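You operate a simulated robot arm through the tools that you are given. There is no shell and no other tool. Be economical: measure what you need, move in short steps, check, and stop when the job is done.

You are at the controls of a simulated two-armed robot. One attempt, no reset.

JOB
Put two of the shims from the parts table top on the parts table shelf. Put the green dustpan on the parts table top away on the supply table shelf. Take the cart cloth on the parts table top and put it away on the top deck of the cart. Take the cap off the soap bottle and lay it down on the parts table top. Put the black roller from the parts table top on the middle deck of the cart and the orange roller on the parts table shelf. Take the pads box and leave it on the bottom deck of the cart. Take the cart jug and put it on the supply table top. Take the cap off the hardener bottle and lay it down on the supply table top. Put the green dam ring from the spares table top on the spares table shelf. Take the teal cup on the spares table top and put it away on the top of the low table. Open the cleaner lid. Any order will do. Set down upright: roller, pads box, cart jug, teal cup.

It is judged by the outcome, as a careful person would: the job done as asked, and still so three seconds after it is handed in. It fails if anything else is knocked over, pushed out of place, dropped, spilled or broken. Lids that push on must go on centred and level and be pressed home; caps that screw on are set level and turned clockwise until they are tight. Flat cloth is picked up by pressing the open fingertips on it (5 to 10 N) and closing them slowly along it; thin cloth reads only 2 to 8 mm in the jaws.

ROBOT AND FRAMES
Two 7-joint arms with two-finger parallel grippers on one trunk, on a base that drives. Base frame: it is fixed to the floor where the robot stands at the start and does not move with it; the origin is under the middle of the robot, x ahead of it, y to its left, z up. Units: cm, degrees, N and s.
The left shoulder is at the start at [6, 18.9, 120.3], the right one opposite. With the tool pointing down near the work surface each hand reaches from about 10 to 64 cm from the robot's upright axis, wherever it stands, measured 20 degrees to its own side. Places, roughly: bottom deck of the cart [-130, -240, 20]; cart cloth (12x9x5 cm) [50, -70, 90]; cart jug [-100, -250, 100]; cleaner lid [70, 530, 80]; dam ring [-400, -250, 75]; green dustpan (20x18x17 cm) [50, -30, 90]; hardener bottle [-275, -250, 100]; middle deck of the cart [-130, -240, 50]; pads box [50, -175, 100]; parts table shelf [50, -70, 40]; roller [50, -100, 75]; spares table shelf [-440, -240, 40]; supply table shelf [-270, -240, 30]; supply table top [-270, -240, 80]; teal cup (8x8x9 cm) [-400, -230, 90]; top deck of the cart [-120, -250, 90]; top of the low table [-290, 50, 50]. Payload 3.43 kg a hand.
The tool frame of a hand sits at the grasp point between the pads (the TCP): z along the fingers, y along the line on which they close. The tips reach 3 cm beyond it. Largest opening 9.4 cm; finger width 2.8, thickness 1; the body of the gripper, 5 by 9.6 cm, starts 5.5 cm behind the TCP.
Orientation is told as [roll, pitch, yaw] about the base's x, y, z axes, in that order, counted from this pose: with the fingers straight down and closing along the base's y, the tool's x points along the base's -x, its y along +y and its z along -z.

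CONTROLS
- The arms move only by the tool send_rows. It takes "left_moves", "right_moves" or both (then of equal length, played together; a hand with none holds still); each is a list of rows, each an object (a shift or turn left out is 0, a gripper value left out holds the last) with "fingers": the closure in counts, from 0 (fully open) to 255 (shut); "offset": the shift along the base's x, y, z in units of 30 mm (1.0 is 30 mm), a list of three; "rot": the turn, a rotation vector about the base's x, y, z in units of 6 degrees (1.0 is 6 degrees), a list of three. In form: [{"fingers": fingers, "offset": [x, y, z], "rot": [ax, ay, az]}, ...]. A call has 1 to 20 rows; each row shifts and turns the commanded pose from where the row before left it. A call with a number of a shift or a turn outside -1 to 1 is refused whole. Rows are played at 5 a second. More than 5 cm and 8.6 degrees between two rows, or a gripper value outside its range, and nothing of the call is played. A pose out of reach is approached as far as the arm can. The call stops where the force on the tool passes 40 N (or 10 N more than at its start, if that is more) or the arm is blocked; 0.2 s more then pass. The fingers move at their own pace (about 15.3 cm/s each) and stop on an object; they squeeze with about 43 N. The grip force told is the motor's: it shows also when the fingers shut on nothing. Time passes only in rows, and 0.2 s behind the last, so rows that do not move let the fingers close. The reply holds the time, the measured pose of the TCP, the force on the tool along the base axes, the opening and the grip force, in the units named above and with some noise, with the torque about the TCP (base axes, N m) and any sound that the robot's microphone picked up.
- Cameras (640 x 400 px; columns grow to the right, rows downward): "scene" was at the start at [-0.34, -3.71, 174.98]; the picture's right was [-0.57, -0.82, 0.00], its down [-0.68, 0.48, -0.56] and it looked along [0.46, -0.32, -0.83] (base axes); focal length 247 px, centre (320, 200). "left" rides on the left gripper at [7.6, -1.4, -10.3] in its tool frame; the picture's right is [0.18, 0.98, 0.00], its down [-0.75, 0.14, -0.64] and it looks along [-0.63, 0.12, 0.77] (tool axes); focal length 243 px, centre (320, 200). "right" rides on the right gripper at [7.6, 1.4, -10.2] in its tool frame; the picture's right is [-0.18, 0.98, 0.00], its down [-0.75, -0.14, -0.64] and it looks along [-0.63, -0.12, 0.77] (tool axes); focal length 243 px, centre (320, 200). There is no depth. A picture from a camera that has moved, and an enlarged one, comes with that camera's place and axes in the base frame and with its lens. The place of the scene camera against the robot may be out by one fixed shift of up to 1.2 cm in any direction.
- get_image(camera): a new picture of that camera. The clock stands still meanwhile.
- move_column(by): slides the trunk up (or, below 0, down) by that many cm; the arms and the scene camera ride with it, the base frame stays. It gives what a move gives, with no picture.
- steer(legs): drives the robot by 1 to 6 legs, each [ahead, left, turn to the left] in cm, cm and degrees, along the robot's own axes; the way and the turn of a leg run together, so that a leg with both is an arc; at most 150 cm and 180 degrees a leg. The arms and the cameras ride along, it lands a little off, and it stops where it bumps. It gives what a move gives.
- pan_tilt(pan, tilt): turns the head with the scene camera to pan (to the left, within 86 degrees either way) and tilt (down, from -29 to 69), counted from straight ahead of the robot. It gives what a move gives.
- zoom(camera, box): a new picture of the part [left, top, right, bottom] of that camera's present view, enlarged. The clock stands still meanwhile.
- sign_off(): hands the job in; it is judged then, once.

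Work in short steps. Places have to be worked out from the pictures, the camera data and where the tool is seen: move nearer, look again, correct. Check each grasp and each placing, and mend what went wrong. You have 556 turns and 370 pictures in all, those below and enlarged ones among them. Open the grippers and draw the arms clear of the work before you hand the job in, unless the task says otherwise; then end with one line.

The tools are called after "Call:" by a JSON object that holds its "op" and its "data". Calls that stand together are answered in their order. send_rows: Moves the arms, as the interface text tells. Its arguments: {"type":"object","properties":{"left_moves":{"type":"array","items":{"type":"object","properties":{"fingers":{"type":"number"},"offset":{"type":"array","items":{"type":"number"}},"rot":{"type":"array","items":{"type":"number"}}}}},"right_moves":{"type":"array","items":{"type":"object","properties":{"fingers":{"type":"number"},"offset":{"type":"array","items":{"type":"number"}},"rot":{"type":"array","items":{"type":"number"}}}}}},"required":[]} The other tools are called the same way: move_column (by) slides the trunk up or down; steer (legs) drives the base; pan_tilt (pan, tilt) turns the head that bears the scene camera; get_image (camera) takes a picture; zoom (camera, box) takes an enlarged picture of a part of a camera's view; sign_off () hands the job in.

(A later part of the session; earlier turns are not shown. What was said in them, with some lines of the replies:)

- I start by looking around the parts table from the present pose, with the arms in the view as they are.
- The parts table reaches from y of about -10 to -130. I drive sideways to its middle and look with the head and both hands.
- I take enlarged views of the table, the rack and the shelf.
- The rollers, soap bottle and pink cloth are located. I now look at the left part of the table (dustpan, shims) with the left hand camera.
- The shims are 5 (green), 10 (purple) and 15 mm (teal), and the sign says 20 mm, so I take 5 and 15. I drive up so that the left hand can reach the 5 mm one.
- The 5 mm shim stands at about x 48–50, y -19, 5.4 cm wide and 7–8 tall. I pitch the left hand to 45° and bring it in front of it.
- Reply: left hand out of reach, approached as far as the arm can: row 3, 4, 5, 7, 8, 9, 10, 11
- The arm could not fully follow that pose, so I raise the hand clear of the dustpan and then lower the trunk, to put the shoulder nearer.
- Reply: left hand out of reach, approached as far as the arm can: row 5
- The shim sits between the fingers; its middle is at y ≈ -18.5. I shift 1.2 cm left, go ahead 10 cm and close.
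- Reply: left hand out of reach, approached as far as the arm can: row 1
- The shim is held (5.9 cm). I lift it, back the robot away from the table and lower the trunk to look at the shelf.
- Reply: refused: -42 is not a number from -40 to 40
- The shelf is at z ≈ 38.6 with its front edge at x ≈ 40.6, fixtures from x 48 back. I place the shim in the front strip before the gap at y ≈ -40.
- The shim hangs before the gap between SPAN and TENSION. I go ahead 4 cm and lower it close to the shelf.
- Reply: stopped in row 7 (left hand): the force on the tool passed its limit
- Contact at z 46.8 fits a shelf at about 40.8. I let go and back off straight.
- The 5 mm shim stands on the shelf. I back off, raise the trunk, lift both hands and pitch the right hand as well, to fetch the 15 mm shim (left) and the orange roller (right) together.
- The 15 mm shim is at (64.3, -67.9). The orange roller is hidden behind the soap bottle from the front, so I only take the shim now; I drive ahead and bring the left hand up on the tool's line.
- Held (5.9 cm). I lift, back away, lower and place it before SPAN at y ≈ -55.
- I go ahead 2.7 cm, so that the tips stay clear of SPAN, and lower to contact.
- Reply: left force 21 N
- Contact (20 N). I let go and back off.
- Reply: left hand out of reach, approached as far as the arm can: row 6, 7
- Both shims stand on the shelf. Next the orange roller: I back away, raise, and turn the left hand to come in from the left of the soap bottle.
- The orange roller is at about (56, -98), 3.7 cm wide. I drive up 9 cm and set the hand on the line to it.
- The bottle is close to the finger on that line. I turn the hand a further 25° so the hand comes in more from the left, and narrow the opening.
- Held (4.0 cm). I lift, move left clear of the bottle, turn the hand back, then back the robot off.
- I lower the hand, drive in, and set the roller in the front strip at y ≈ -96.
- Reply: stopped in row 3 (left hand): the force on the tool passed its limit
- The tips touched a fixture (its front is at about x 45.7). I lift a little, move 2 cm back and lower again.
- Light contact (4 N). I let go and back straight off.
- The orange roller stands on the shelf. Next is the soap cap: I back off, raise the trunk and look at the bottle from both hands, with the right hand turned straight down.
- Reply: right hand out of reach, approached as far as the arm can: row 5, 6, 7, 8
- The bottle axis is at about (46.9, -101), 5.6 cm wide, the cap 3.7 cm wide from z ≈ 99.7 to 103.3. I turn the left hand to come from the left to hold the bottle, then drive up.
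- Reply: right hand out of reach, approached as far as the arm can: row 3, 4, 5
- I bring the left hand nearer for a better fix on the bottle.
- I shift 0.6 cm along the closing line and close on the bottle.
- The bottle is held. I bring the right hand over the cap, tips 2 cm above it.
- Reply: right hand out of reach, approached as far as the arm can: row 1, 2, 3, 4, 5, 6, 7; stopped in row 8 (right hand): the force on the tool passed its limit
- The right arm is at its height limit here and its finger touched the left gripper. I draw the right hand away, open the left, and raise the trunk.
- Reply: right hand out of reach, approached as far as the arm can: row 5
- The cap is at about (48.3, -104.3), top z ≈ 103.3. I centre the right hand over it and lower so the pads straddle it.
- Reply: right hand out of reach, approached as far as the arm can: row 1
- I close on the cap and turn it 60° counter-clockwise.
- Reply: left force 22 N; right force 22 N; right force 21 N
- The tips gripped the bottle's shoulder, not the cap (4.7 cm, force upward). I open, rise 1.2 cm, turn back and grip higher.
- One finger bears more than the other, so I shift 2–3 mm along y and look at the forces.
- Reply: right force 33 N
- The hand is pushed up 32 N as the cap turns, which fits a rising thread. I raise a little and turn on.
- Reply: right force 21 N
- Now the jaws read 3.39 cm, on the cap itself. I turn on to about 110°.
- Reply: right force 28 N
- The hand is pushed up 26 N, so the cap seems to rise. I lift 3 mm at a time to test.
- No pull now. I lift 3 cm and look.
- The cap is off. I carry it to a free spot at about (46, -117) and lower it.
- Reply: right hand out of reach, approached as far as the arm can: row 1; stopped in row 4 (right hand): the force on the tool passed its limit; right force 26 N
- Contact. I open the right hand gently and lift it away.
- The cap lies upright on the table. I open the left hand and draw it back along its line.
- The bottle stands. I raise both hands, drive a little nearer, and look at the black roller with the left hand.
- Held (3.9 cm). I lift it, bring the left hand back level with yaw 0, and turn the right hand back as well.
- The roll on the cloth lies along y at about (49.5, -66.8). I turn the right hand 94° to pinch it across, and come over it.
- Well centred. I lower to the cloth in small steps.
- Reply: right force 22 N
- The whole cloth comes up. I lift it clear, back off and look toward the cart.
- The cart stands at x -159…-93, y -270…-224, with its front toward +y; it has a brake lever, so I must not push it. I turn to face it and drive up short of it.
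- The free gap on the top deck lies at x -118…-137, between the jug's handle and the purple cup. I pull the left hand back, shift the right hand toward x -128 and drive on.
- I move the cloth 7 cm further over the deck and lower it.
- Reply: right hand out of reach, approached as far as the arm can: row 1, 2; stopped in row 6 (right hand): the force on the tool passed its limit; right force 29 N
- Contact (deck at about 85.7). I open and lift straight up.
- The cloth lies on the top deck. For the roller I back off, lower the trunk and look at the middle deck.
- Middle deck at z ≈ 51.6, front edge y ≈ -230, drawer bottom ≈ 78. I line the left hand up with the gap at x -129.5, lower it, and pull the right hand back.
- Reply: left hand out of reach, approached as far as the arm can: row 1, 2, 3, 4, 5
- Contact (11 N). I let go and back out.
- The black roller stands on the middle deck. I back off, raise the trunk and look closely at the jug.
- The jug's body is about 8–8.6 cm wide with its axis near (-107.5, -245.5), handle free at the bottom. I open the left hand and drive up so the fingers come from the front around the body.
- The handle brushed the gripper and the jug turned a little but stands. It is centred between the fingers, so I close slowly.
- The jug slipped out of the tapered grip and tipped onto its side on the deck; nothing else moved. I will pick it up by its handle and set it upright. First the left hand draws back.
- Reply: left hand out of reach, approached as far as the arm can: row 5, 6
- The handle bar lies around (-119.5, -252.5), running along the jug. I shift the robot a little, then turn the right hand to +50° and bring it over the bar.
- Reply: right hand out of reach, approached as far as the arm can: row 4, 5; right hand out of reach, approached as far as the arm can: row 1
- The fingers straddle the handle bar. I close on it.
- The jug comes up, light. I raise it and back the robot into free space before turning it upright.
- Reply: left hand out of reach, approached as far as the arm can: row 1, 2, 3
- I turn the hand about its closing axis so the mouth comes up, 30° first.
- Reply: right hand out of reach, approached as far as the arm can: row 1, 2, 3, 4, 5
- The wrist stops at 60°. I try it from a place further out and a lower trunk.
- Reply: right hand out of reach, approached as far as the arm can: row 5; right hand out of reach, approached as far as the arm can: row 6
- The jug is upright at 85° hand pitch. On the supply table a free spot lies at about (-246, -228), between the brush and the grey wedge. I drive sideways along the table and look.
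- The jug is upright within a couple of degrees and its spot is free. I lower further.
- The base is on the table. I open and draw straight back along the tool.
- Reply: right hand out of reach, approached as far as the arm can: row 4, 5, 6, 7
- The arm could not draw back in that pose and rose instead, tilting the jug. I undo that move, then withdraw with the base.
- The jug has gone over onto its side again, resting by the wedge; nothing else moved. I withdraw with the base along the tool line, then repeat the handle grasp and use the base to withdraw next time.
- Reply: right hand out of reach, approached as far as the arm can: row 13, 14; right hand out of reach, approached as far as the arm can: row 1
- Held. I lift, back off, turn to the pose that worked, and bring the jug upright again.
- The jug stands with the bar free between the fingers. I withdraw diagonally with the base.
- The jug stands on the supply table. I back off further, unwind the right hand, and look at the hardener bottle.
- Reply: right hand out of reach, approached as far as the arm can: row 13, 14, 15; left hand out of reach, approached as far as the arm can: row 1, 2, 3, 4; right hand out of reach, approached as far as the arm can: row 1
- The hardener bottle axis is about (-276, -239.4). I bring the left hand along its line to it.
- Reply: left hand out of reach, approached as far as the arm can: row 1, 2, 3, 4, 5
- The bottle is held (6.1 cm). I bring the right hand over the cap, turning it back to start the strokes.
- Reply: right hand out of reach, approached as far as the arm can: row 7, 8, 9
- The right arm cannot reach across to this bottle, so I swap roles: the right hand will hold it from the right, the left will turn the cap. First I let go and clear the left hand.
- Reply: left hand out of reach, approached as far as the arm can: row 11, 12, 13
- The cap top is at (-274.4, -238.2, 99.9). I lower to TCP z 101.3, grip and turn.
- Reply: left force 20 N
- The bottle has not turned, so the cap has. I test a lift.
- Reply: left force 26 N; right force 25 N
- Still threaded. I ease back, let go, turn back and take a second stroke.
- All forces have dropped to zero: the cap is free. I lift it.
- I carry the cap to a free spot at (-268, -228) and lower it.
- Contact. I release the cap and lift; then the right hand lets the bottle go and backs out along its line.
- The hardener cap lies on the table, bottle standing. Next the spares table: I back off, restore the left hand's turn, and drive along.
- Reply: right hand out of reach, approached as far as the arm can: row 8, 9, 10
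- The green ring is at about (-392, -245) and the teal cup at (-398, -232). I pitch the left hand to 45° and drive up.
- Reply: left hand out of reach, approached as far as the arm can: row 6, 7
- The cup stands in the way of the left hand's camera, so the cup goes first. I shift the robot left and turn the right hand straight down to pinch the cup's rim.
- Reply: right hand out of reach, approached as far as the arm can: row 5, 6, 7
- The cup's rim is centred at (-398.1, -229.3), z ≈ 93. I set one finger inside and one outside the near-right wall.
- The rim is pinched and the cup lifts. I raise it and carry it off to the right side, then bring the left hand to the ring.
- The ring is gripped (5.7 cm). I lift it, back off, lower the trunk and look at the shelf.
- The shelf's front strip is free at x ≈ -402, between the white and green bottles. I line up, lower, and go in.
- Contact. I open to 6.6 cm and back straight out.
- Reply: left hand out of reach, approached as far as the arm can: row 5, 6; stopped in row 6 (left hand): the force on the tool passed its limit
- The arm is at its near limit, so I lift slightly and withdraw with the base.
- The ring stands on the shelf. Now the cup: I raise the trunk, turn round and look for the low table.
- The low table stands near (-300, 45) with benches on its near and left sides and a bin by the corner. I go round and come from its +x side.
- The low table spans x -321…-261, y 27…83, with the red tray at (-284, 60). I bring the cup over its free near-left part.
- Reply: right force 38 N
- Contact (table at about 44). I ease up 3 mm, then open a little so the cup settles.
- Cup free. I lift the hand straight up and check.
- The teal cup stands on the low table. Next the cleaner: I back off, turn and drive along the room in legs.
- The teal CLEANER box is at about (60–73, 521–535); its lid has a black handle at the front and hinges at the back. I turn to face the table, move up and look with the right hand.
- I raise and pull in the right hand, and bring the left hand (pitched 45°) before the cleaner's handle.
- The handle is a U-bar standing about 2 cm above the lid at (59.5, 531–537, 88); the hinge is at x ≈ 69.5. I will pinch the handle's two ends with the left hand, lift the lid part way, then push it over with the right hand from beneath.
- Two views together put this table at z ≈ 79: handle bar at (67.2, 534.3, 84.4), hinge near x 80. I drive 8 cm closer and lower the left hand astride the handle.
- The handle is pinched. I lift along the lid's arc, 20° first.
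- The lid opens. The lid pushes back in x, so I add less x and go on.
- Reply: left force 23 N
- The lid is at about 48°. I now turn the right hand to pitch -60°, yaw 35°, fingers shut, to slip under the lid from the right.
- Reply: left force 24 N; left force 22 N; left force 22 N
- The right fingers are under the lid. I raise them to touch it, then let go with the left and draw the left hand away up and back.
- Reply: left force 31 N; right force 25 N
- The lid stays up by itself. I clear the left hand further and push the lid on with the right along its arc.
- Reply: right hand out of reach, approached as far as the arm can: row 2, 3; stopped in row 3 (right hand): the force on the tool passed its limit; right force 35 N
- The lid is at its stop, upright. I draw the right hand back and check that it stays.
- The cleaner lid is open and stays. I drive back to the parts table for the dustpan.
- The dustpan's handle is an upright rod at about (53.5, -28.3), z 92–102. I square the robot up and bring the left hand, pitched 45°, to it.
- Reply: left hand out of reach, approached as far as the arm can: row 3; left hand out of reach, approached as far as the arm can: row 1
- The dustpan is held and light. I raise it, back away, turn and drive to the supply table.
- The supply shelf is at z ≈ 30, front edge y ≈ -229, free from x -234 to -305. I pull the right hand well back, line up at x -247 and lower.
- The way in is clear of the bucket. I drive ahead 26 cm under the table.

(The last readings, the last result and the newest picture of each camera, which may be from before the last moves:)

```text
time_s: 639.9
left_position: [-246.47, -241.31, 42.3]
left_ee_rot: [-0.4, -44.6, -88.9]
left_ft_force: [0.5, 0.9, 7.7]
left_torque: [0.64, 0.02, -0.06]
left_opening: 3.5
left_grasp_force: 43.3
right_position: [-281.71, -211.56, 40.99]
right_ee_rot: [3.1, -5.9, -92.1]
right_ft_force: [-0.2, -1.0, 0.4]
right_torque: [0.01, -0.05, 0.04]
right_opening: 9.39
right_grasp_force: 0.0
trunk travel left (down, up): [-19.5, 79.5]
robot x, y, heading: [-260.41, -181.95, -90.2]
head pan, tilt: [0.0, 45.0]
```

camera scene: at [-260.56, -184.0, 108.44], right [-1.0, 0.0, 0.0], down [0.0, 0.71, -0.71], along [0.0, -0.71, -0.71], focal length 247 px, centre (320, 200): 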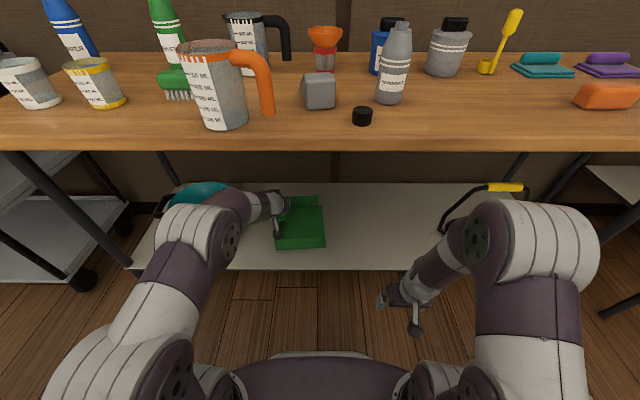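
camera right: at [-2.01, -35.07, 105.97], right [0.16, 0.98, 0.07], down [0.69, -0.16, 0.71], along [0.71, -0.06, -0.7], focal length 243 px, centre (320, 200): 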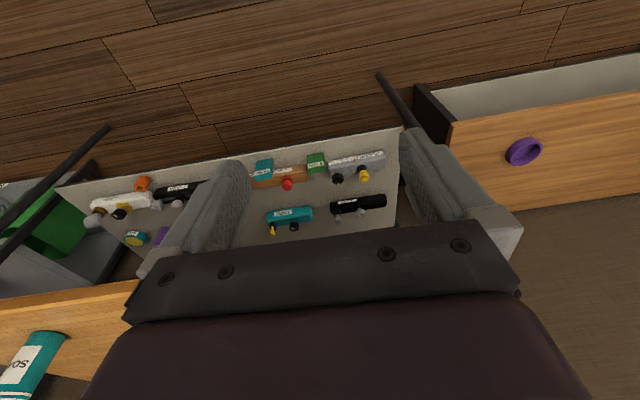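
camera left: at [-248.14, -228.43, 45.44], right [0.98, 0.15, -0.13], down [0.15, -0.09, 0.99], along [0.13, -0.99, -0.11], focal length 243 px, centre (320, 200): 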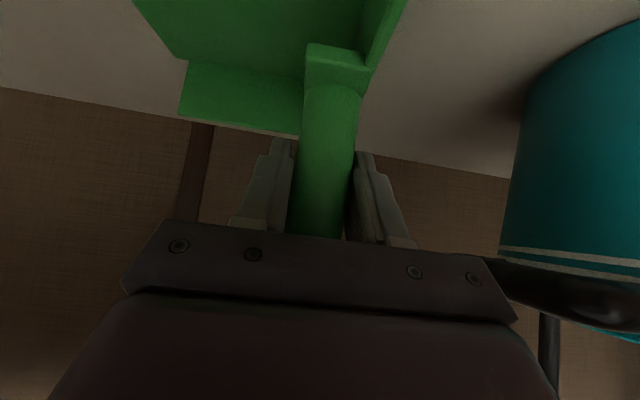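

Contact. I open and back the robot straight out.

Call:
{"op": "send_rows", "data": {"left_moves": [{"fingers": 150}, {"fingers": 90}, {}, {}]}}

Call:
{"op": "steer", "data": {"legs": [[-40, 0, 0]]}}

Call:
{"op": "get_image", "data": {"camera": "scene"}}

```text
time_s: 640.9
left_position: [-246.65, -241.11, 42.05]
left_ee_rot: [-0.4, -44.5, -88.9]
left_ft_force: [-0.6, 0.3, -0.3]
left_torque: [0.01, -0.01, -0.03]
left_opening: 6.08
left_grasp_force: 0.0
right_position: [-281.75, -211.5, 40.91]
right_ee_rot: [3.0, -5.8, -92.1]
right_ft_force: [0.9, 1.2, 0.6]
right_torque: [0.0, 0.0, 0.0]
right_opening: 9.4
right_grasp_force: 0.0
trunk travel left (down, up): [-19.5, 79.5]
robot x, y, heading: [-260.73, -181.99, -89.9]
head pan, tilt: [0.0, 45.0]
```

```text
time_s: 643.4
left_position: [-246.78, -202.37, 42.17]
left_ee_rot: [-0.3, -44.5, -89.0]
left_ft_force: [0.0, -0.4, 0.1]
left_torque: [0.02, 0.05, 0.0]
left_opening: 6.05
left_grasp_force: 0.0
right_position: [-281.75, -172.72, 40.9]
right_ee_rot: [3.1, -6.0, -92.1]
right_ft_force: [-0.8, -0.7, 0.5]
right_torque: [0.0, 0.02, -0.02]
right_opening: 9.39
right_grasp_force: 0.0
trunk travel left (down, up): [-19.5, 79.5]
robot x, y, heading: [-260.28, -143.54, -90.1]
head pan, tilt: [0.0, 45.0]
```

```text
100 pictures are left
camera scene: at [-260.59, -145.23, 108.45], right [-1.0, 0.0, 0.0], down [0.0, 0.71, -0.71], along [0.0, -0.71, -0.71], focal length 247 px, centre (320, 200)
```

scene: 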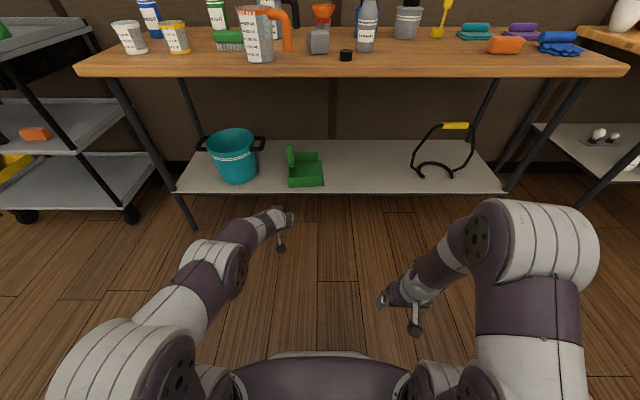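

The dustpan stands on the supply shelf. Last is the pads box: I raise the trunk, turn to face the rack and drive there.

Call:
{"op": "move_column", "data": {"by": 40}}

Call:
{"op": "steer", "data": {"legs": [[-25, 0, 0], [0, 0, 90], [150, 0, 0], [55, -45, 0]]}}

Call:
{"op": "move_column", "data": {"by": 22}}

Call:
{"op": "pan_tilt", "data": {"pan": 0, "tilt": 35}}

Call:
{"op": "get_image", "data": {"camera": "scene"}}

```text
time_s: 647.2
left_position: [-246.69, -202.48, 82.16]
left_ee_rot: [-0.4, -44.6, -89.1]
left_ft_force: [-0.2, 0.0, 0.6]
left_torque: [0.02, 0.0, -0.03]
left_opening: 6.07
left_grasp_force: 0.0
right_position: [-281.83, -172.66, 80.94]
right_ee_rot: [3.2, -5.9, -92.2]
right_ft_force: [0.5, -0.9, 0.0]
right_torque: [-0.04, -0.01, -0.01]
right_opening: 9.39
right_grasp_force: 0.0
trunk travel left (down, up): [-59.5, 39.5]
robot x, y, heading: [-260.93, -143.53, -90.0]
head pan, tilt: [0.0, 45.0]
```

```text
time_s: 663.4
left_position: [5.41, -155.85, 82.15]
left_ee_rot: [-0.3, -44.5, 0.6]
left_ft_force: [0.0, -0.3, 0.2]
left_torque: [-0.01, -0.03, 0.03]
left_opening: 6.06
left_grasp_force: 0.1
right_position: [-24.55, -190.69, 80.9]
right_ee_rot: [3.2, -5.9, -2.6]
right_ft_force: [0.7, -0.2, 0.2]
right_torque: [-0.02, -0.03, 0.0]
right_opening: 9.42
right_grasp_force: 0.0
trunk travel left (down, up): [-59.5, 39.5]
robot x, y, heading: [-53.98, -168.79, -0.4]
head pan, tilt: [0.0, 45.0]
```

```text
time_s: 665.7
left_position: [5.46, -155.8, 104.21]
left_ee_rot: [-0.5, -44.4, 0.5]
left_ft_force: [-0.1, 0.3, -0.3]
left_torque: [-0.03, 0.03, 0.0]
left_opening: 6.1
left_grasp_force: 0.2
right_position: [-24.55, -190.69, 102.96]
right_ee_rot: [3.1, -5.9, -2.7]
right_ft_force: [-0.3, 0.0, -0.2]
right_torque: [-0.02, -0.03, 0.04]
right_opening: 9.39
right_grasp_force: 0.0
trunk travel left (down, up): [-81.5, 17.5]
robot x, y, heading: [-53.36, -169.15, -0.5]
head pan, tilt: [0.0, 45.0]
```

```text
time_s: 666.5
left_position: [5.52, -155.86, 104.05]
left_ee_rot: [-0.4, -44.5, 0.5]
left_ft_force: [0.4, 1.1, 0.0]
left_torque: [0.03, 0.01, 0.02]
left_opening: 6.09
left_grasp_force: 0.0
right_position: [-24.56, -190.78, 102.82]
right_ee_rot: [3.2, -5.9, -2.7]
right_ft_force: [0.3, -0.4, 0.4]
right_torque: [0.01, 0.02, 0.0]
right_opening: 9.41
right_grasp_force: 0.2
trunk travel left (down, up): [-81.5, 17.5]
robot x, y, heading: [-54.02, -169.19, -0.3]
head pan, tilt: [0.0, 35.0]
```

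```text
99 pictures are left
camera scene: at [-50.99, -168.71, 171.92], right [-0.01, -1.0, 0.0], down [-0.57, 0.01, -0.82], along [0.82, -0.01, -0.57], focal length 247 px, centre (320, 200)
```

scene: 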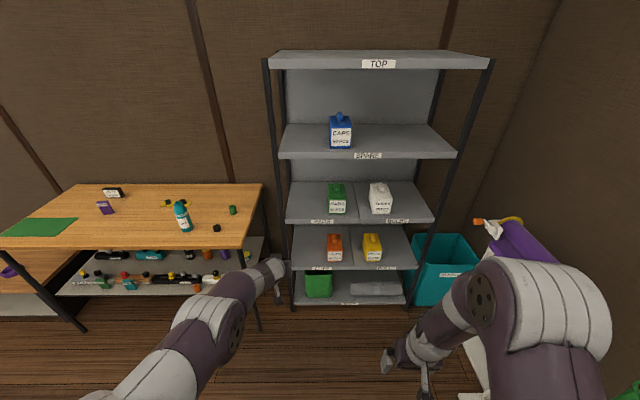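

Call:
{"op": "zoom", "data": {"camera": "scene", "box": [260, 150, 460, 270]}}

Call:
{"op": "get_image", "data": {"camera": "left"}}

```text
3.20 times, centred on (360, 210) of scene
camera zoom: at [-50.99, -168.71, 171.92], right [-0.01, -1.0, 0.0], down [-0.57, 0.01, -0.82], along [0.82, -0.01, -0.57], focal length 791 px, centre (192, 168)
```

zoom: 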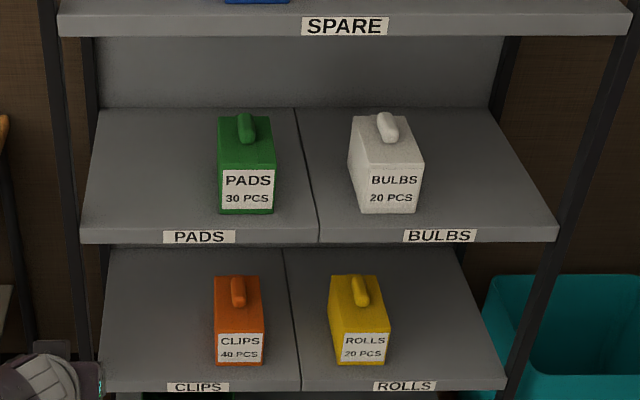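

```text
97 pictures are left
camera left: at [-7.11, -157.25, 106.05], right [-0.14, 0.98, -0.13], down [0.09, 0.15, 0.99], along [0.99, 0.12, -0.11], focal length 243 px, centre (320, 200)
```

left: 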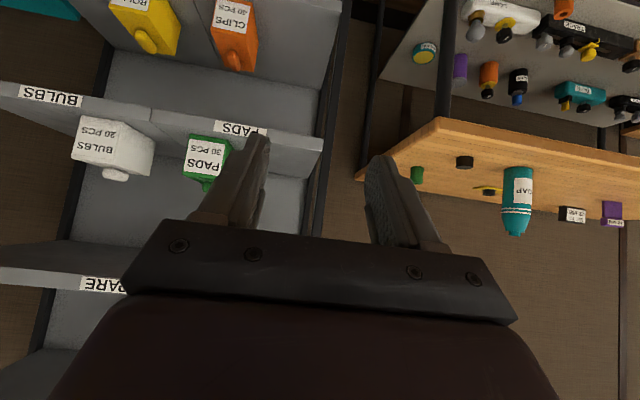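

The pads box stands on the rack shelf (z ≈ 86.8), front at x 56.8, y -179.5, with a 3 cm tab on top at z 100.6–103. I flatten the left hand to -60° and bring it to the tab.

Call:
{"op": "steer", "data": {"legs": [[28, -23, 0.3]]}}

Call:
{"op": "send_rows", "data": {"left_moves": [{"offset": [-0.3, 0, 0.3], "rot": [0, -0.9, 0], "fingers": 60}, {"offset": [0, 0, 0.3], "rot": [0, -0.9, 0]}, {"offset": [0, 0, 0], "rot": [0, -0.8, 0]}, {}]}}

Call:
{"op": "get_image", "data": {"camera": "left"}}

Call:
{"op": "get_image", "data": {"camera": "scene"}}

```text
time_s: 668.8
left_position: [33.32, -178.24, 104.08]
left_ee_rot: [-0.5, -44.5, 1.1]
left_ft_force: [-1.0, -0.1, 0.5]
left_torque: [0.04, 0.0, -0.01]
left_opening: 6.1
left_grasp_force: 0.1
right_position: [3.71, -213.4, 102.83]
right_ee_rot: [3.2, -6.0, -2.2]
right_ft_force: [-0.4, 0.2, 0.3]
right_torque: [0.0, 0.01, 0.01]
right_opening: 9.41
right_grasp_force: 0.0
trunk travel left (down, up): [-81.5, 17.5]
robot x, y, heading: [-25.38, -191.7, -0.0]
head pan, tilt: [0.0, 35.0]
```

```text
time_s: 669.8
left_position: [32.95, -177.49, 104.73]
left_ee_rot: [1.6, -53.4, 1.1]
left_ft_force: [0.0, -0.1, -0.2]
left_torque: [-0.02, -0.01, -0.01]
left_opening: 7.17
left_grasp_force: 0.1
left hand out of reach, approached as far as the arm can: row 1, 2
right_position: [3.67, -213.37, 102.98]
right_ee_rot: [3.2, -5.9, -2.2]
right_ft_force: [-0.4, 0.0, 1.1]
right_torque: [0.0, -0.01, 0.01]
right_opening: 9.37
right_grasp_force: 0.2
trunk travel left (down, up): [-81.5, 17.5]
robot x, y, heading: [-25.5, -192.01, 0.1]
head pan, tilt: [0.0, 35.0]
```

```text
96 pictures are left
camera left: at [20.32, -179.42, 104.67], right [-0.15, 0.98, -0.13], down [-0.07, 0.12, 0.99], along [0.99, 0.16, 0.05], focal length 243 px, centre (320, 200)
```

left: 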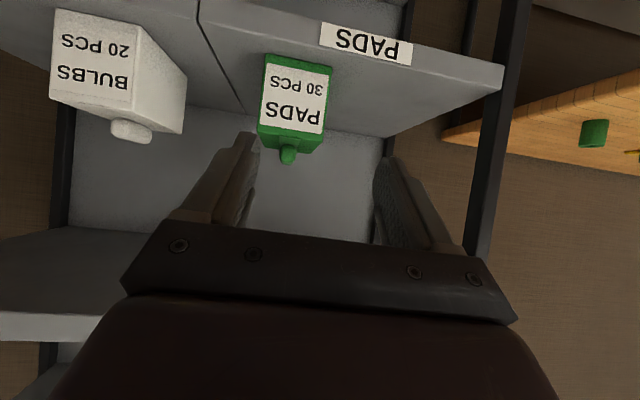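

```text
95 pictures are left
camera scene: at [-22.95, -191.65, 171.93], right [0.0, -1.0, 0.0], down [-0.57, 0.0, -0.82], along [0.82, 0.0, -0.57], focal length 247 px, centre (320, 200)
```

scene: 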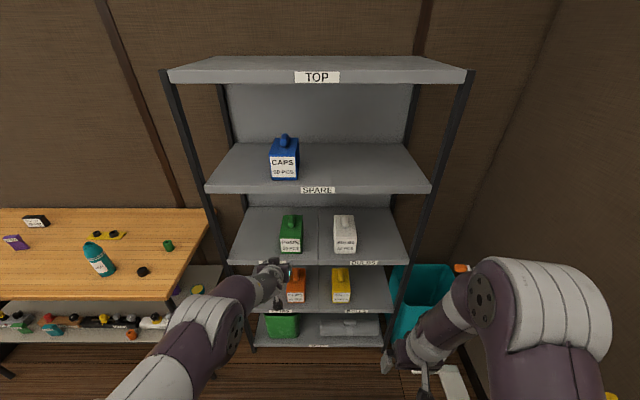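

Call:
{"op": "steer", "data": {"legs": [[17, 0, 0]]}}

Call:
{"op": "send_rows", "data": {"left_moves": [{"offset": [0.3, -0.2, -0.3], "rot": [-0.2, -0.6, -0.2]}, {"offset": [0.3, -0.2, -0.3], "rot": [0, -0.5, 0]}, {}]}}

Call:
{"op": "get_image", "data": {"camera": "left"}}

```text
time_s: 671.2
left_position: [49.98, -177.36, 104.71]
left_ee_rot: [1.6, -53.4, 1.2]
left_ft_force: [0.0, -0.4, 0.6]
left_torque: [-0.01, 0.0, 0.03]
left_opening: 7.19
left_grasp_force: 0.1
right_position: [20.69, -213.24, 102.98]
right_ee_rot: [3.1, -5.9, -2.2]
right_ft_force: [0.4, -0.5, 0.5]
right_torque: [-0.02, 0.03, 0.01]
right_opening: 9.43
right_grasp_force: 0.1
trunk travel left (down, up): [-81.5, 17.5]
robot x, y, heading: [-8.34, -192.25, 0.2]
head pan, tilt: [0.0, 35.0]
```

```text
time_s: 672.0
left_position: [51.78, -178.5, 102.89]
left_ee_rot: [-0.8, -60.0, 2.1]
left_ft_force: [0.3, -0.4, 0.5]
left_torque: [0.0, 0.01, -0.01]
left_opening: 7.19
left_grasp_force: 0.1
right_position: [20.81, -213.4, 102.91]
right_ee_rot: [3.1, -5.9, -2.1]
right_ft_force: [0.5, -0.1, 0.6]
right_torque: [0.01, 0.0, -0.01]
right_opening: 9.43
right_grasp_force: 0.0
trunk travel left (down, up): [-81.5, 17.5]
robot x, y, heading: [-8.08, -192.42, 0.2]
head pan, tilt: [0.0, 35.0]
```

```text
94 pictures are left
camera left: at [39.2, -180.17, 101.47], right [-0.12, 0.98, -0.17], down [-0.18, 0.14, 0.97], along [0.98, 0.14, 0.16], focal length 243 px, centre (320, 200)
```

left: 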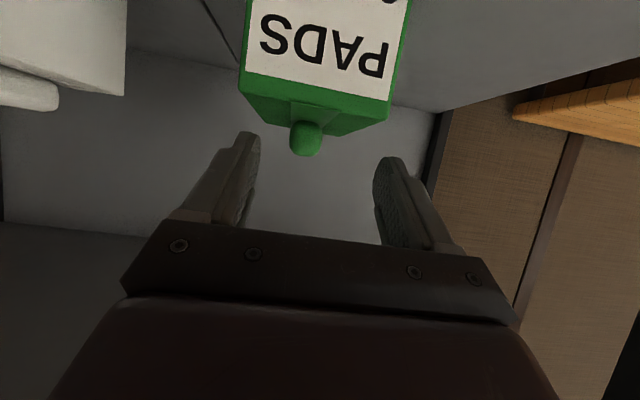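

Call:
{"op": "send_rows", "data": {"left_moves": [{"offset": [0.6, -0.27, 0]}, {"offset": [0.7, 0, 0]}, {"offset": [0.7, 0, 0]}, {"offset": [0.5, 0, 0]}, {"offset": [0, 0, -0.2]}, {"offset": [0, 0, -0.2]}, {}]}}

Call:
{"op": "get_image", "data": {"camera": "left"}}

Call:
{"op": "zoom", "data": {"camera": "scene", "box": [220, 180, 420, 320]}}

```text
time_s: 673.6
left_position: [59.36, -179.35, 101.83]
left_ee_rot: [-0.9, -59.9, 2.1]
left_ft_force: [-0.2, -0.6, 0.3]
left_torque: [0.01, 0.01, -0.02]
left_opening: 7.19
left_grasp_force: 0.0
right_position: [20.81, -213.4, 102.94]
right_ee_rot: [3.1, -6.0, -2.1]
right_ft_force: [0.4, 0.1, -0.2]
right_torque: [-0.02, -0.01, 0.0]
right_opening: 9.4
right_grasp_force: 0.0
trunk travel left (down, up): [-81.5, 17.5]
robot x, y, heading: [-8.27, -191.86, 0.2]
head pan, tilt: [0.0, 35.0]
```

```text
93 pictures are left
camera left: at [46.79, -181.05, 100.27], right [-0.12, 0.98, -0.17], down [-0.18, 0.14, 0.97], along [0.98, 0.14, 0.16], focal length 243 px, centre (320, 200)
```

left: 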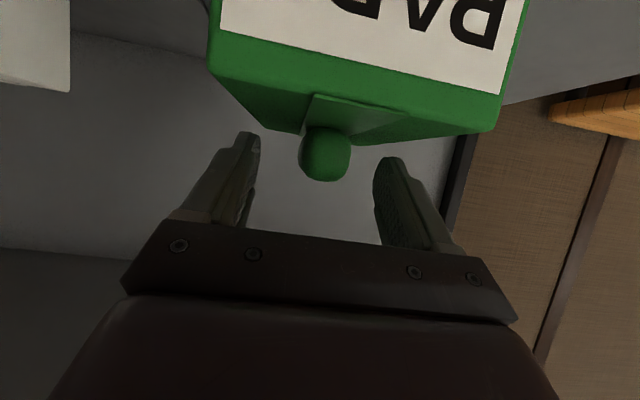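

```text
2.86 times, centred on (320, 250) of scene
camera zoom: at [-5.83, -191.66, 171.93], right [0.0, -1.0, 0.0], down [-0.57, 0.0, -0.82], along [0.82, 0.0, -0.57], focal length 706 px, centre (320, 57)
```

zoom: 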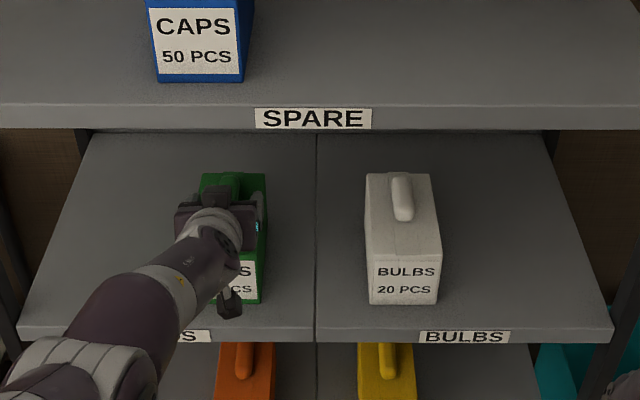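

The tab runs fore and aft along the top (z 97.4–101.4). I go 3.6 cm further so the grip is above the box's middle, lower a little, and close.

Call:
{"op": "send_rows", "data": {"left_moves": [{"offset": [0.6, 0.03, 0]}, {"offset": [0.6, 0, 0]}, {"offset": [0, 0, -0.15]}, {"offset": [0, 0, -0.1]}, {"fingers": 130}, {"fingers": 230}, {}, {}]}}

Call:
{"op": "get_image", "data": {"camera": "left"}}

```text
time_s: 675.5
left_position: [62.84, -179.4, 101.34]
left_ee_rot: [-0.8, -60.1, 2.1]
left_ft_force: [0.7, -2.1, 13.3]
left_torque: [-0.51, -0.22, -0.43]
left_opening: 3.2
left_grasp_force: 42.4
right_position: [20.58, -213.45, 102.97]
right_ee_rot: [3.1, -5.9, -2.1]
right_ft_force: [0.0, 0.2, -0.4]
right_torque: [0.03, -0.01, -0.04]
right_opening: 9.36
right_grasp_force: 0.0
trunk travel left (down, up): [-81.5, 17.5]
robot x, y, heading: [-8.24, -192.28, 0.2]
head pan, tilt: [0.0, 35.0]
```

```text
91 pictures are left
camera left: at [50.26, -181.03, 99.69], right [-0.12, 0.98, -0.17], down [-0.19, 0.14, 0.97], along [0.98, 0.14, 0.16], focal length 243 px, centre (320, 200)
```

left: 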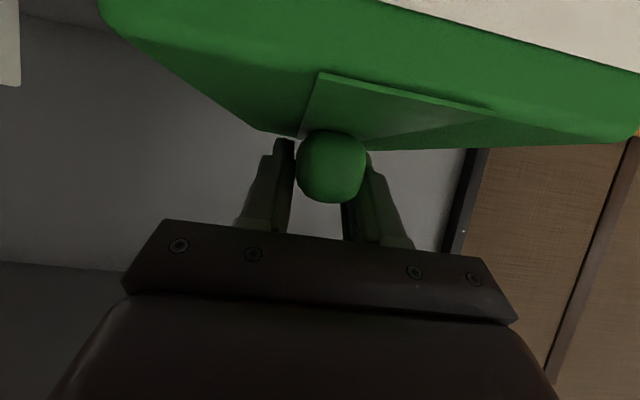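

Call:
{"op": "send_rows", "data": {"left_moves": [{"offset": [0, 0, 0.2]}, {"offset": [0, 0, 0.3]}, {"offset": [0, 0, 0.4]}, {}]}}

Call:
{"op": "get_image", "data": {"camera": "left"}}

Call:
{"op": "zoom", "data": {"camera": "scene", "box": [220, 180, 420, 320]}}

```text
time_s: 676.5
left_position: [62.89, -179.36, 103.53]
left_ee_rot: [-0.9, -59.8, 2.0]
left_ft_force: [0.4, -0.6, -1.9]
left_torque: [-0.01, -0.03, -0.03]
left_opening: 3.17
left_grasp_force: 43.6
right_position: [20.88, -213.44, 102.97]
right_ee_rot: [3.1, -5.9, -2.1]
right_ft_force: [-0.2, 0.6, -0.4]
right_torque: [0.0, -0.01, 0.03]
right_opening: 9.41
right_grasp_force: 0.0
trunk travel left (down, up): [-81.5, 17.5]
robot x, y, heading: [-8.43, -192.21, -0.2]
head pan, tilt: [0.0, 35.0]
```

```text
90 pictures are left
camera left: at [50.32, -181.0, 102.11], right [-0.12, 0.98, -0.17], down [-0.18, 0.14, 0.97], along [0.98, 0.14, 0.16], focal length 243 px, centre (320, 200)
```

left: 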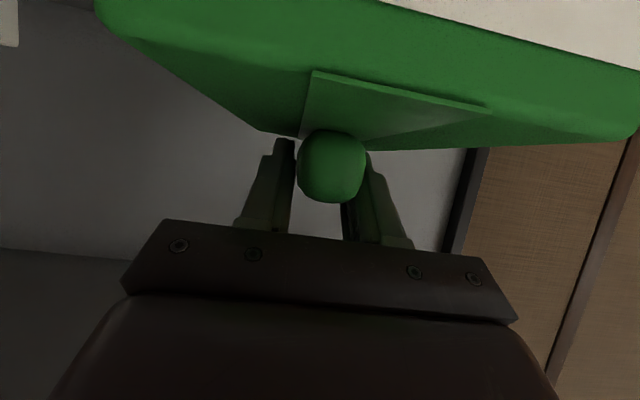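

```text
2.86 times, centred on (320, 250) of scene
camera zoom: at [-5.73, -191.61, 171.92], right [0.0, -1.0, 0.0], down [-0.57, 0.0, -0.82], along [0.82, 0.0, -0.57], focal length 706 px, centre (320, 57)
```

zoom: 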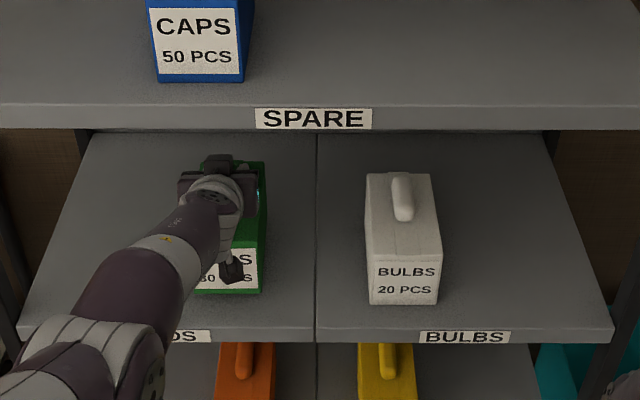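

The box is up and light. I back out, turn clear of the mops, and drive before the cart.

Call:
{"op": "steer", "data": {"legs": [[-55, 0, 0], [-10, 80, 0], [0, 0, -90], [0, -64, 0]]}}

Call:
{"op": "move_column", "data": {"by": -40}}

Call:
{"op": "pan_tilt", "data": {"pan": 0, "tilt": 45}}

Call:
{"op": "get_image", "data": {"camera": "scene"}}

Call:
{"op": "get_image", "data": {"camera": "left"}}

```text
time_s: 690.5
left_position: [-125.15, -181.81, 103.54]
left_ee_rot: [-0.9, -59.8, -89.1]
left_ft_force: [-0.2, -0.1, -2.3]
left_torque: [-0.05, 0.02, 0.01]
left_opening: 3.18
left_grasp_force: 42.8
right_position: [-158.25, -139.17, 102.88]
right_ee_rot: [3.0, -5.9, -93.3]
right_ft_force: [0.0, 0.2, -0.3]
right_torque: [-0.01, 0.0, -0.05]
right_opening: 9.41
right_grasp_force: 0.1
trunk travel left (down, up): [-81.5, 17.5]
robot x, y, heading: [-136.18, -110.56, -91.2]
head pan, tilt: [0.0, 35.0]
```

```text
time_s: 694.4
left_position: [-125.29, -181.92, 63.64]
left_ee_rot: [-0.8, -59.9, -89.2]
left_ft_force: [-0.6, 0.3, -2.1]
left_torque: [-0.05, 0.0, 0.01]
left_opening: 3.13
left_grasp_force: 42.7
right_position: [-158.22, -139.15, 62.88]
right_ee_rot: [3.2, -6.0, -93.3]
right_ft_force: [0.5, -0.3, -0.1]
right_torque: [0.03, 0.0, -0.01]
right_opening: 9.38
right_grasp_force: 0.1
trunk travel left (down, up): [-41.5, 57.5]
robot x, y, heading: [-136.46, -110.36, -90.9]
head pan, tilt: [0.0, 35.0]
```

```text
time_s: 695.1
left_position: [-125.24, -181.8, 63.67]
left_ee_rot: [-0.7, -60.0, -89.2]
left_ft_force: [-0.3, 0.4, -2.5]
left_torque: [-0.04, -0.04, -0.02]
left_opening: 3.18
left_grasp_force: 42.6
right_position: [-158.19, -139.02, 62.82]
right_ee_rot: [3.1, -5.8, -93.3]
right_ft_force: [-0.1, 0.6, 0.5]
right_torque: [0.01, 0.04, -0.01]
right_opening: 9.41
right_grasp_force: 0.0
trunk travel left (down, up): [-41.5, 57.5]
robot x, y, heading: [-136.31, -110.4, -91.4]
head pan, tilt: [0.0, 45.0]
```

```text
88 pictures are left
camera scene: at [-136.5, -112.03, 130.45], right [-1.0, 0.02, 0.0], down [0.01, 0.71, -0.71], along [-0.01, -0.71, -0.71], focal length 247 px, centre (320, 200)
```

scene: 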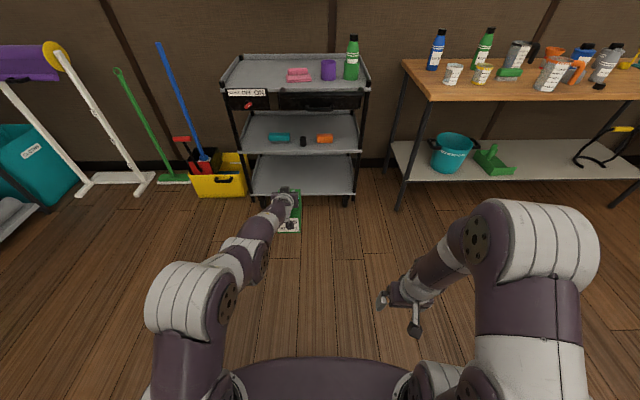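

```text
87 pictures are left
camera left: at [-126.54, -169.05, 62.16], right [0.98, 0.09, -0.17], down [0.15, 0.18, 0.97], along [0.12, -0.98, 0.16], focal length 243 px, centre (320, 200)
```

left: 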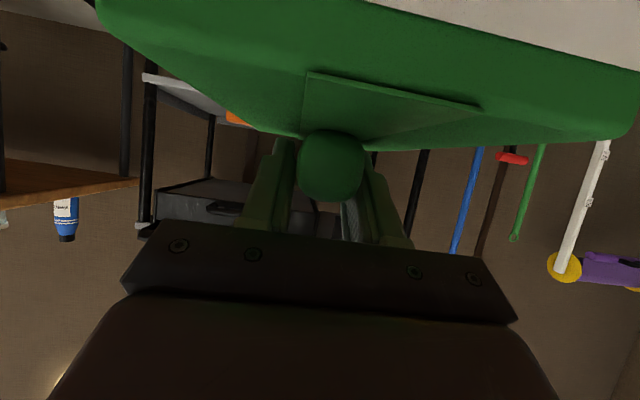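

The bottom deck is at z ≈ 19, front edge y ≈ -228, empty. I lower the trunk and go in.

Call:
{"op": "move_column", "data": {"by": -25.5}}

Call:
{"op": "steer", "data": {"legs": [[34, 0, 1.2]]}}

Call:
{"op": "get_image", "data": {"camera": "scene"}}

Call:
{"op": "get_image", "data": {"camera": "left"}}

```text
time_s: 697.7
left_position: [-125.18, -181.7, 38.19]
left_ee_rot: [-0.8, -60.0, -89.2]
left_ft_force: [-0.1, 0.0, -1.7]
left_torque: [-0.02, 0.02, -0.02]
left_opening: 3.17
left_grasp_force: 43.1
right_position: [-158.22, -139.04, 37.41]
right_ee_rot: [3.1, -5.9, -93.4]
right_ft_force: [0.1, 0.8, 0.6]
right_torque: [-0.02, -0.02, 0.0]
right_opening: 9.39
right_grasp_force: 0.1
trunk travel left (down, up): [-16.0, 83.0]
robot x, y, heading: [-136.25, -110.17, -91.2]
head pan, tilt: [0.0, 45.0]
```

```text
time_s: 699.9
left_position: [-123.44, -215.37, 38.19]
left_ee_rot: [-0.8, -59.8, -87.8]
left_ft_force: [-0.5, -0.7, -2.2]
left_torque: [-0.03, -0.01, -0.03]
left_opening: 3.18
left_grasp_force: 42.2
right_position: [-157.77, -173.6, 37.38]
right_ee_rot: [3.1, -5.9, -91.9]
right_ft_force: [-0.3, -0.4, -0.1]
right_torque: [0.0, -0.02, -0.01]
right_opening: 9.43
right_grasp_force: 0.1
trunk travel left (down, up): [-16.0, 83.0]
robot x, y, heading: [-136.34, -144.03, -89.8]
head pan, tilt: [0.0, 45.0]
```

```text
86 pictures are left
camera scene: at [-136.69, -145.94, 104.94], right [-1.0, -0.01, 0.0], down [0.0, 0.71, -0.71], along [0.0, -0.71, -0.71], focal length 247 px, centre (320, 200)
```

scene: 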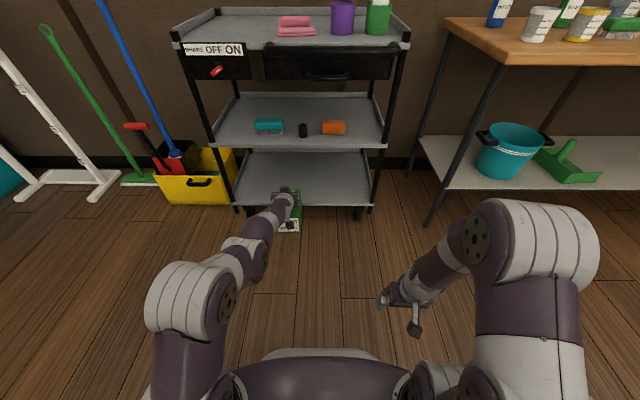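

```text
85 pictures are left
camera left: at [-125.29, -202.7, 36.66], right [0.98, 0.12, -0.17], down [0.14, 0.18, 0.97], along [0.15, -0.98, 0.16], focal length 243 px, centre (320, 200)
```

left: 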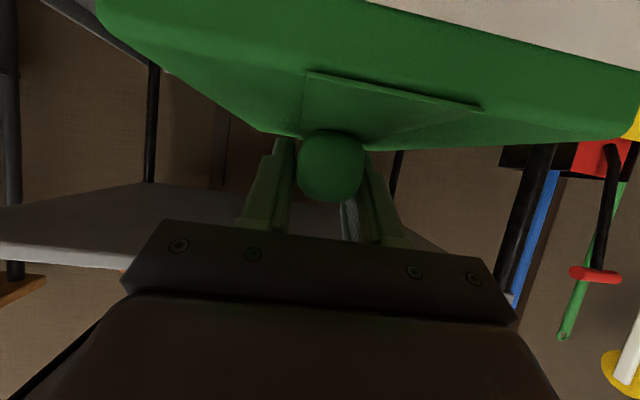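

Call:
{"op": "steer", "data": {"legs": [[22, 0, 0]]}}

Call:
{"op": "get_image", "data": {"camera": "scene"}}

Call:
{"op": "get_image", "data": {"camera": "left"}}

```text
time_s: 701.6
left_position: [-123.31, -237.87, 38.09]
left_ee_rot: [-0.7, -59.8, -87.6]
left_ft_force: [0.8, 0.2, -1.7]
left_torque: [-0.01, 0.02, -0.01]
left_opening: 3.2
left_grasp_force: 43.2
right_position: [-157.59, -196.06, 37.4]
right_ee_rot: [3.1, -5.9, -91.7]
right_ft_force: [-0.2, 0.3, 0.4]
right_torque: [0.0, 0.02, 0.0]
right_opening: 9.38
right_grasp_force: 0.2
trunk travel left (down, up): [-16.0, 83.0]
robot x, y, heading: [-136.55, -166.67, -89.6]
head pan, tilt: [0.0, 45.0]
```

```text
84 pictures are left
camera scene: at [-136.53, -168.32, 104.94], right [-1.0, -0.01, 0.0], down [-0.01, 0.71, -0.71], along [0.01, -0.71, -0.71], focal length 247 px, centre (320, 200)
```

scene: 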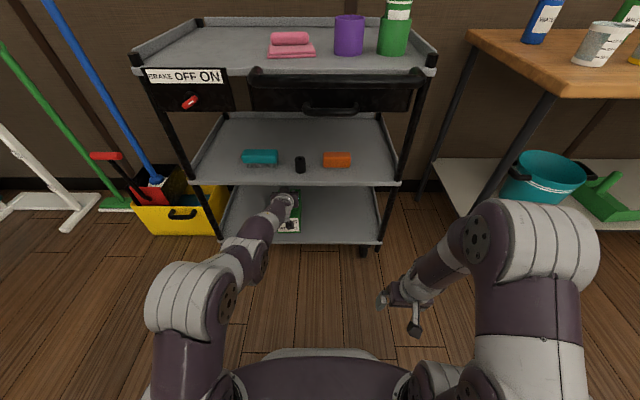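

```text
83 pictures are left
camera left: at [-124.99, -225.05, 36.65], right [0.98, 0.12, -0.17], down [0.14, 0.18, 0.97], along [0.15, -0.98, 0.16], focal length 243 px, centre (320, 200)
```

left: 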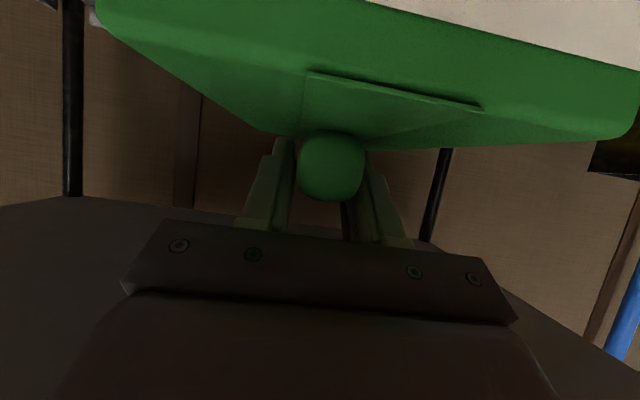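

Call:
{"op": "send_rows", "data": {"left_moves": [{"offset": [0, 0, -0.4]}, {"offset": [0, 0, -0.4]}, {"offset": [0, 0, -0.2]}, {"offset": [0, 0, -0.1]}, {"offset": [0, 0, -0.1]}]}}

```text
time_s: 702.8
left_position: [-123.39, -237.79, 34.52]
left_ee_rot: [-0.8, -59.9, -87.5]
left_ft_force: [-0.7, 0.0, -2.9]
left_torque: [-0.01, 0.06, -0.02]
left_opening: 3.18
left_grasp_force: 43.1
right_position: [-157.54, -195.92, 37.4]
right_ee_rot: [3.2, -5.9, -91.8]
right_ft_force: [0.5, -0.8, -0.4]
right_torque: [0.0, 0.0, 0.01]
right_opening: 9.4
right_grasp_force: 0.1
trunk travel left (down, up): [-16.0, 83.0]
robot x, y, heading: [-136.35, -166.06, -89.4]
head pan, tilt: [0.0, 45.0]
```

Call:
{"op": "send_rows", "data": {"left_moves": [{"offset": [0, 0, -0.1]}, {"offset": [0, 0, -0.1]}, {"offset": [0, 0, -0.1]}, {"offset": [0, 0, -0.1]}, {"offset": [0, 0, -0.1]}]}}

Call:
{"op": "zoom", "data": {"camera": "scene", "box": [190, 140, 420, 270]}}

```text
time_s: 704.0
left_position: [-123.28, -237.87, 32.95]
left_ee_rot: [-0.8, -59.9, -87.7]
left_ft_force: [-0.2, -0.3, -2.2]
left_torque: [0.0, -0.01, -0.01]
left_opening: 3.17
left_grasp_force: 43.7
right_position: [-157.51, -195.98, 37.45]
right_ee_rot: [3.1, -5.8, -91.8]
right_ft_force: [-0.1, -0.4, 0.6]
right_torque: [0.0, -0.01, -0.01]
right_opening: 9.42
right_grasp_force: 0.1
trunk travel left (down, up): [-16.0, 83.0]
robot x, y, heading: [-136.5, -166.56, -89.6]
head pan, tilt: [0.0, 45.0]
```

```text
2.78 times, centred on (305, 205) of scene
camera zoom: at [-136.53, -168.33, 104.94], right [-1.0, -0.01, 0.0], down [-0.01, 0.71, -0.71], along [0.01, -0.71, -0.71], focal length 688 px, centre (362, 186)
```

zoom: 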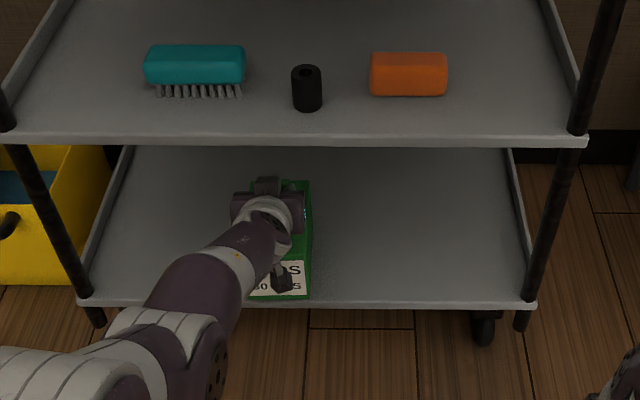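

The box front is near the deck's edge, so I drive 4.5 cm further in before setting down.

Call:
{"op": "steer", "data": {"legs": [[4.5, 0, 0]]}}

Call:
{"op": "send_rows", "data": {"left_moves": [{"offset": [0, 0, -0.1]}, {"offset": [0, 0, -0.1]}, {"offset": [0, 0, -0.1]}, {"offset": [0, 0, -0.1]}]}}

```text
time_s: 704.9
left_position: [-123.25, -242.32, 33.01]
left_ee_rot: [-0.8, -59.9, -87.6]
left_ft_force: [-1.2, -0.1, -2.6]
left_torque: [-0.03, 0.01, -0.01]
left_opening: 3.18
left_grasp_force: 43.2
right_position: [-157.47, -200.36, 37.39]
right_ee_rot: [3.1, -5.9, -91.7]
right_ft_force: [0.0, 0.3, -0.3]
right_torque: [0.0, 0.01, 0.01]
right_opening: 9.4
right_grasp_force: 0.0
trunk travel left (down, up): [-16.0, 83.0]
robot x, y, heading: [-136.48, -170.76, -89.4]
head pan, tilt: [0.0, 45.0]
```

```text
time_s: 705.9
left_position: [-123.41, -242.35, 32.24]
left_ee_rot: [-0.8, -60.2, -87.6]
left_ft_force: [-0.6, 2.8, 12.0]
left_torque: [1.18, -0.07, -0.04]
left_opening: 3.17
left_grasp_force: 42.9
right_position: [-157.55, -200.48, 37.55]
right_ee_rot: [3.2, -5.9, -91.7]
right_ft_force: [0.1, 0.7, -0.2]
right_torque: [0.0, 0.02, 0.01]
right_opening: 9.39
right_grasp_force: 0.0
trunk travel left (down, up): [-16.0, 83.0]
robot x, y, heading: [-136.49, -171.13, -89.3]
head pan, tilt: [0.0, 45.0]
```

Call:
{"op": "send_rows", "data": {"left_moves": [{"fingers": 150}, {"fingers": 100}, {}, {"offset": [0, 0, 0.25]}, {}]}}

Call:
{"op": "steer", "data": {"legs": [[-35, 0, 0]]}}

Call:
{"op": "get_image", "data": {"camera": "scene"}}

Call:
{"op": "get_image", "data": {"camera": "left"}}

```text
time_s: 707.1
left_position: [-123.23, -242.26, 32.48]
left_ee_rot: [-0.8, -59.8, -87.5]
left_ft_force: [-0.3, -0.5, -0.9]
left_torque: [0.0, 0.0, 0.08]
left_opening: 5.73
left_grasp_force: 0.1
right_position: [-157.46, -200.46, 37.38]
right_ee_rot: [3.1, -5.9, -91.6]
right_ft_force: [1.0, 0.0, 0.0]
right_torque: [0.02, 0.03, 0.03]
right_opening: 9.35
right_grasp_force: 0.0
trunk travel left (down, up): [-16.0, 83.0]
robot x, y, heading: [-136.11, -171.25, -89.5]
head pan, tilt: [0.0, 45.0]
```

```text
time_s: 709.4
left_position: [-123.35, -207.85, 32.62]
left_ee_rot: [-0.7, -59.9, -87.5]
left_ft_force: [0.1, 0.2, 0.9]
left_torque: [0.0, -0.03, 0.02]
left_opening: 5.73
left_grasp_force: 0.1
right_position: [-157.78, -166.05, 37.39]
right_ee_rot: [3.1, -6.0, -91.8]
right_ft_force: [-0.3, -0.3, -0.3]
right_torque: [0.02, -0.01, -0.01]
right_opening: 9.39
right_grasp_force: 0.1
trunk travel left (down, up): [-16.0, 83.0]
robot x, y, heading: [-136.45, -136.53, -89.7]
head pan, tilt: [0.0, 45.0]
```

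```text
81 pictures are left
camera scene: at [-136.78, -138.43, 104.94], right [-1.0, -0.01, 0.0], down [-0.01, 0.71, -0.71], along [0.01, -0.71, -0.71], focal length 247 px, centre (320, 200)
```

scene: 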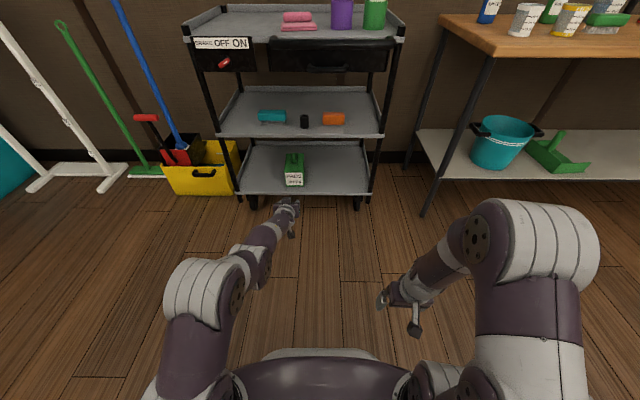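

```text
80 pictures are left
camera left: at [-125.25, -195.11, 31.14], right [0.98, 0.12, -0.17], down [0.14, 0.18, 0.97], along [0.15, -0.98, 0.16], focal length 243 px, centre (320, 200)
```

left: 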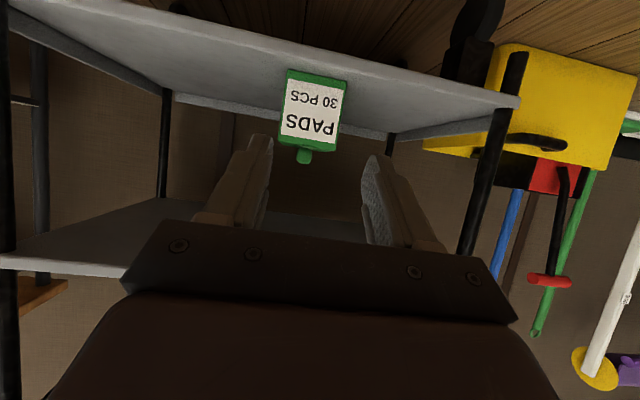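

The pads box stands upright on the bottom deck. Everything asked is done; I open the left hand, draw back clear, and take a last look.

Call:
{"op": "send_rows", "data": {"left_moves": [{"fingers": 0}, {}]}}

Call:
{"op": "steer", "data": {"legs": [[-30, 0, 0]]}}

Call:
{"op": "move_column", "data": {"by": 40}}

Call:
{"op": "get_image", "data": {"camera": "scene"}}

```text
time_s: 710.0
left_position: [-123.49, -207.86, 32.6]
left_ee_rot: [-0.8, -59.8, -87.6]
left_ft_force: [0.0, -0.2, 1.0]
left_torque: [0.01, 0.03, 0.0]
left_opening: 9.38
left_grasp_force: 0.1
right_position: [-157.81, -166.06, 37.39]
right_ee_rot: [3.1, -5.9, -91.6]
right_ft_force: [0.3, -0.2, 0.0]
right_torque: [0.01, 0.01, 0.0]
right_opening: 9.42
right_grasp_force: 0.1
trunk travel left (down, up): [-16.0, 83.0]
robot x, y, heading: [-137.06, -136.43, -89.4]
head pan, tilt: [0.0, 45.0]
```

```text
time_s: 712.0
left_position: [-123.58, -177.69, 32.64]
left_ee_rot: [-0.8, -59.8, -87.2]
left_ft_force: [1.2, 0.3, -0.5]
left_torque: [0.04, 0.01, 0.03]
left_opening: 9.39
left_grasp_force: 0.0
right_position: [-157.97, -136.23, 37.37]
right_ee_rot: [3.0, -5.9, -91.5]
right_ft_force: [0.1, 0.4, -0.2]
right_torque: [-0.02, 0.03, -0.03]
right_opening: 9.38
right_grasp_force: 0.1
trunk travel left (down, up): [-16.0, 83.0]
robot x, y, heading: [-136.83, -106.22, -89.3]
head pan, tilt: [0.0, 45.0]
```

```text
time_s: 715.9
left_position: [-123.56, -177.6, 72.61]
left_ee_rot: [-0.8, -59.9, -87.4]
left_ft_force: [0.1, 0.4, -0.1]
left_torque: [-0.03, 0.01, -0.05]
left_opening: 9.41
left_grasp_force: 0.0
right_position: [-157.97, -136.17, 77.44]
right_ee_rot: [3.0, -5.9, -91.5]
right_ft_force: [0.8, -0.2, 0.5]
right_torque: [-0.02, 0.0, 0.02]
right_opening: 9.41
right_grasp_force: 0.0
trunk travel left (down, up): [-56.0, 43.0]
robot x, y, heading: [-137.1, -106.56, -89.4]
head pan, tilt: [0.0, 45.0]
```

```text
79 pictures are left
camera scene: at [-137.08, -108.39, 144.94], right [-1.0, -0.01, 0.0], down [-0.01, 0.71, -0.71], along [0.01, -0.71, -0.71], focal length 247 px, centre (320, 200)
```

scene: 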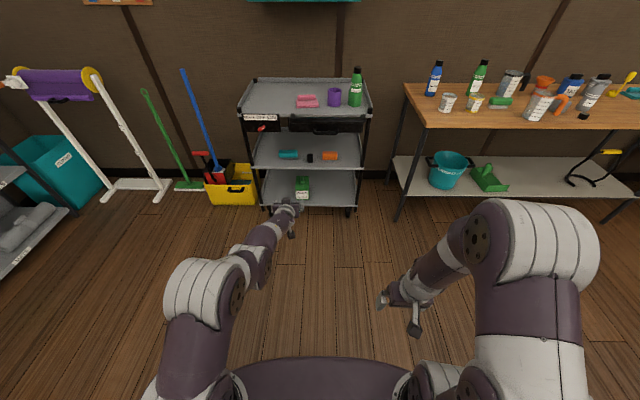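

The cart and supply table show every item standing where it belongs and both arms are clear with open grippers, so I hand the job in.

Call:
{"op": "sign_off", "data": {}}

```text
The job is handed in.
```

I finished and handed in all twelve tasks; along the way the cart jug tipped onto its side twice, on the cart and on the supply table, before I set it upright on the supply table top, and I saw no spill or damage.
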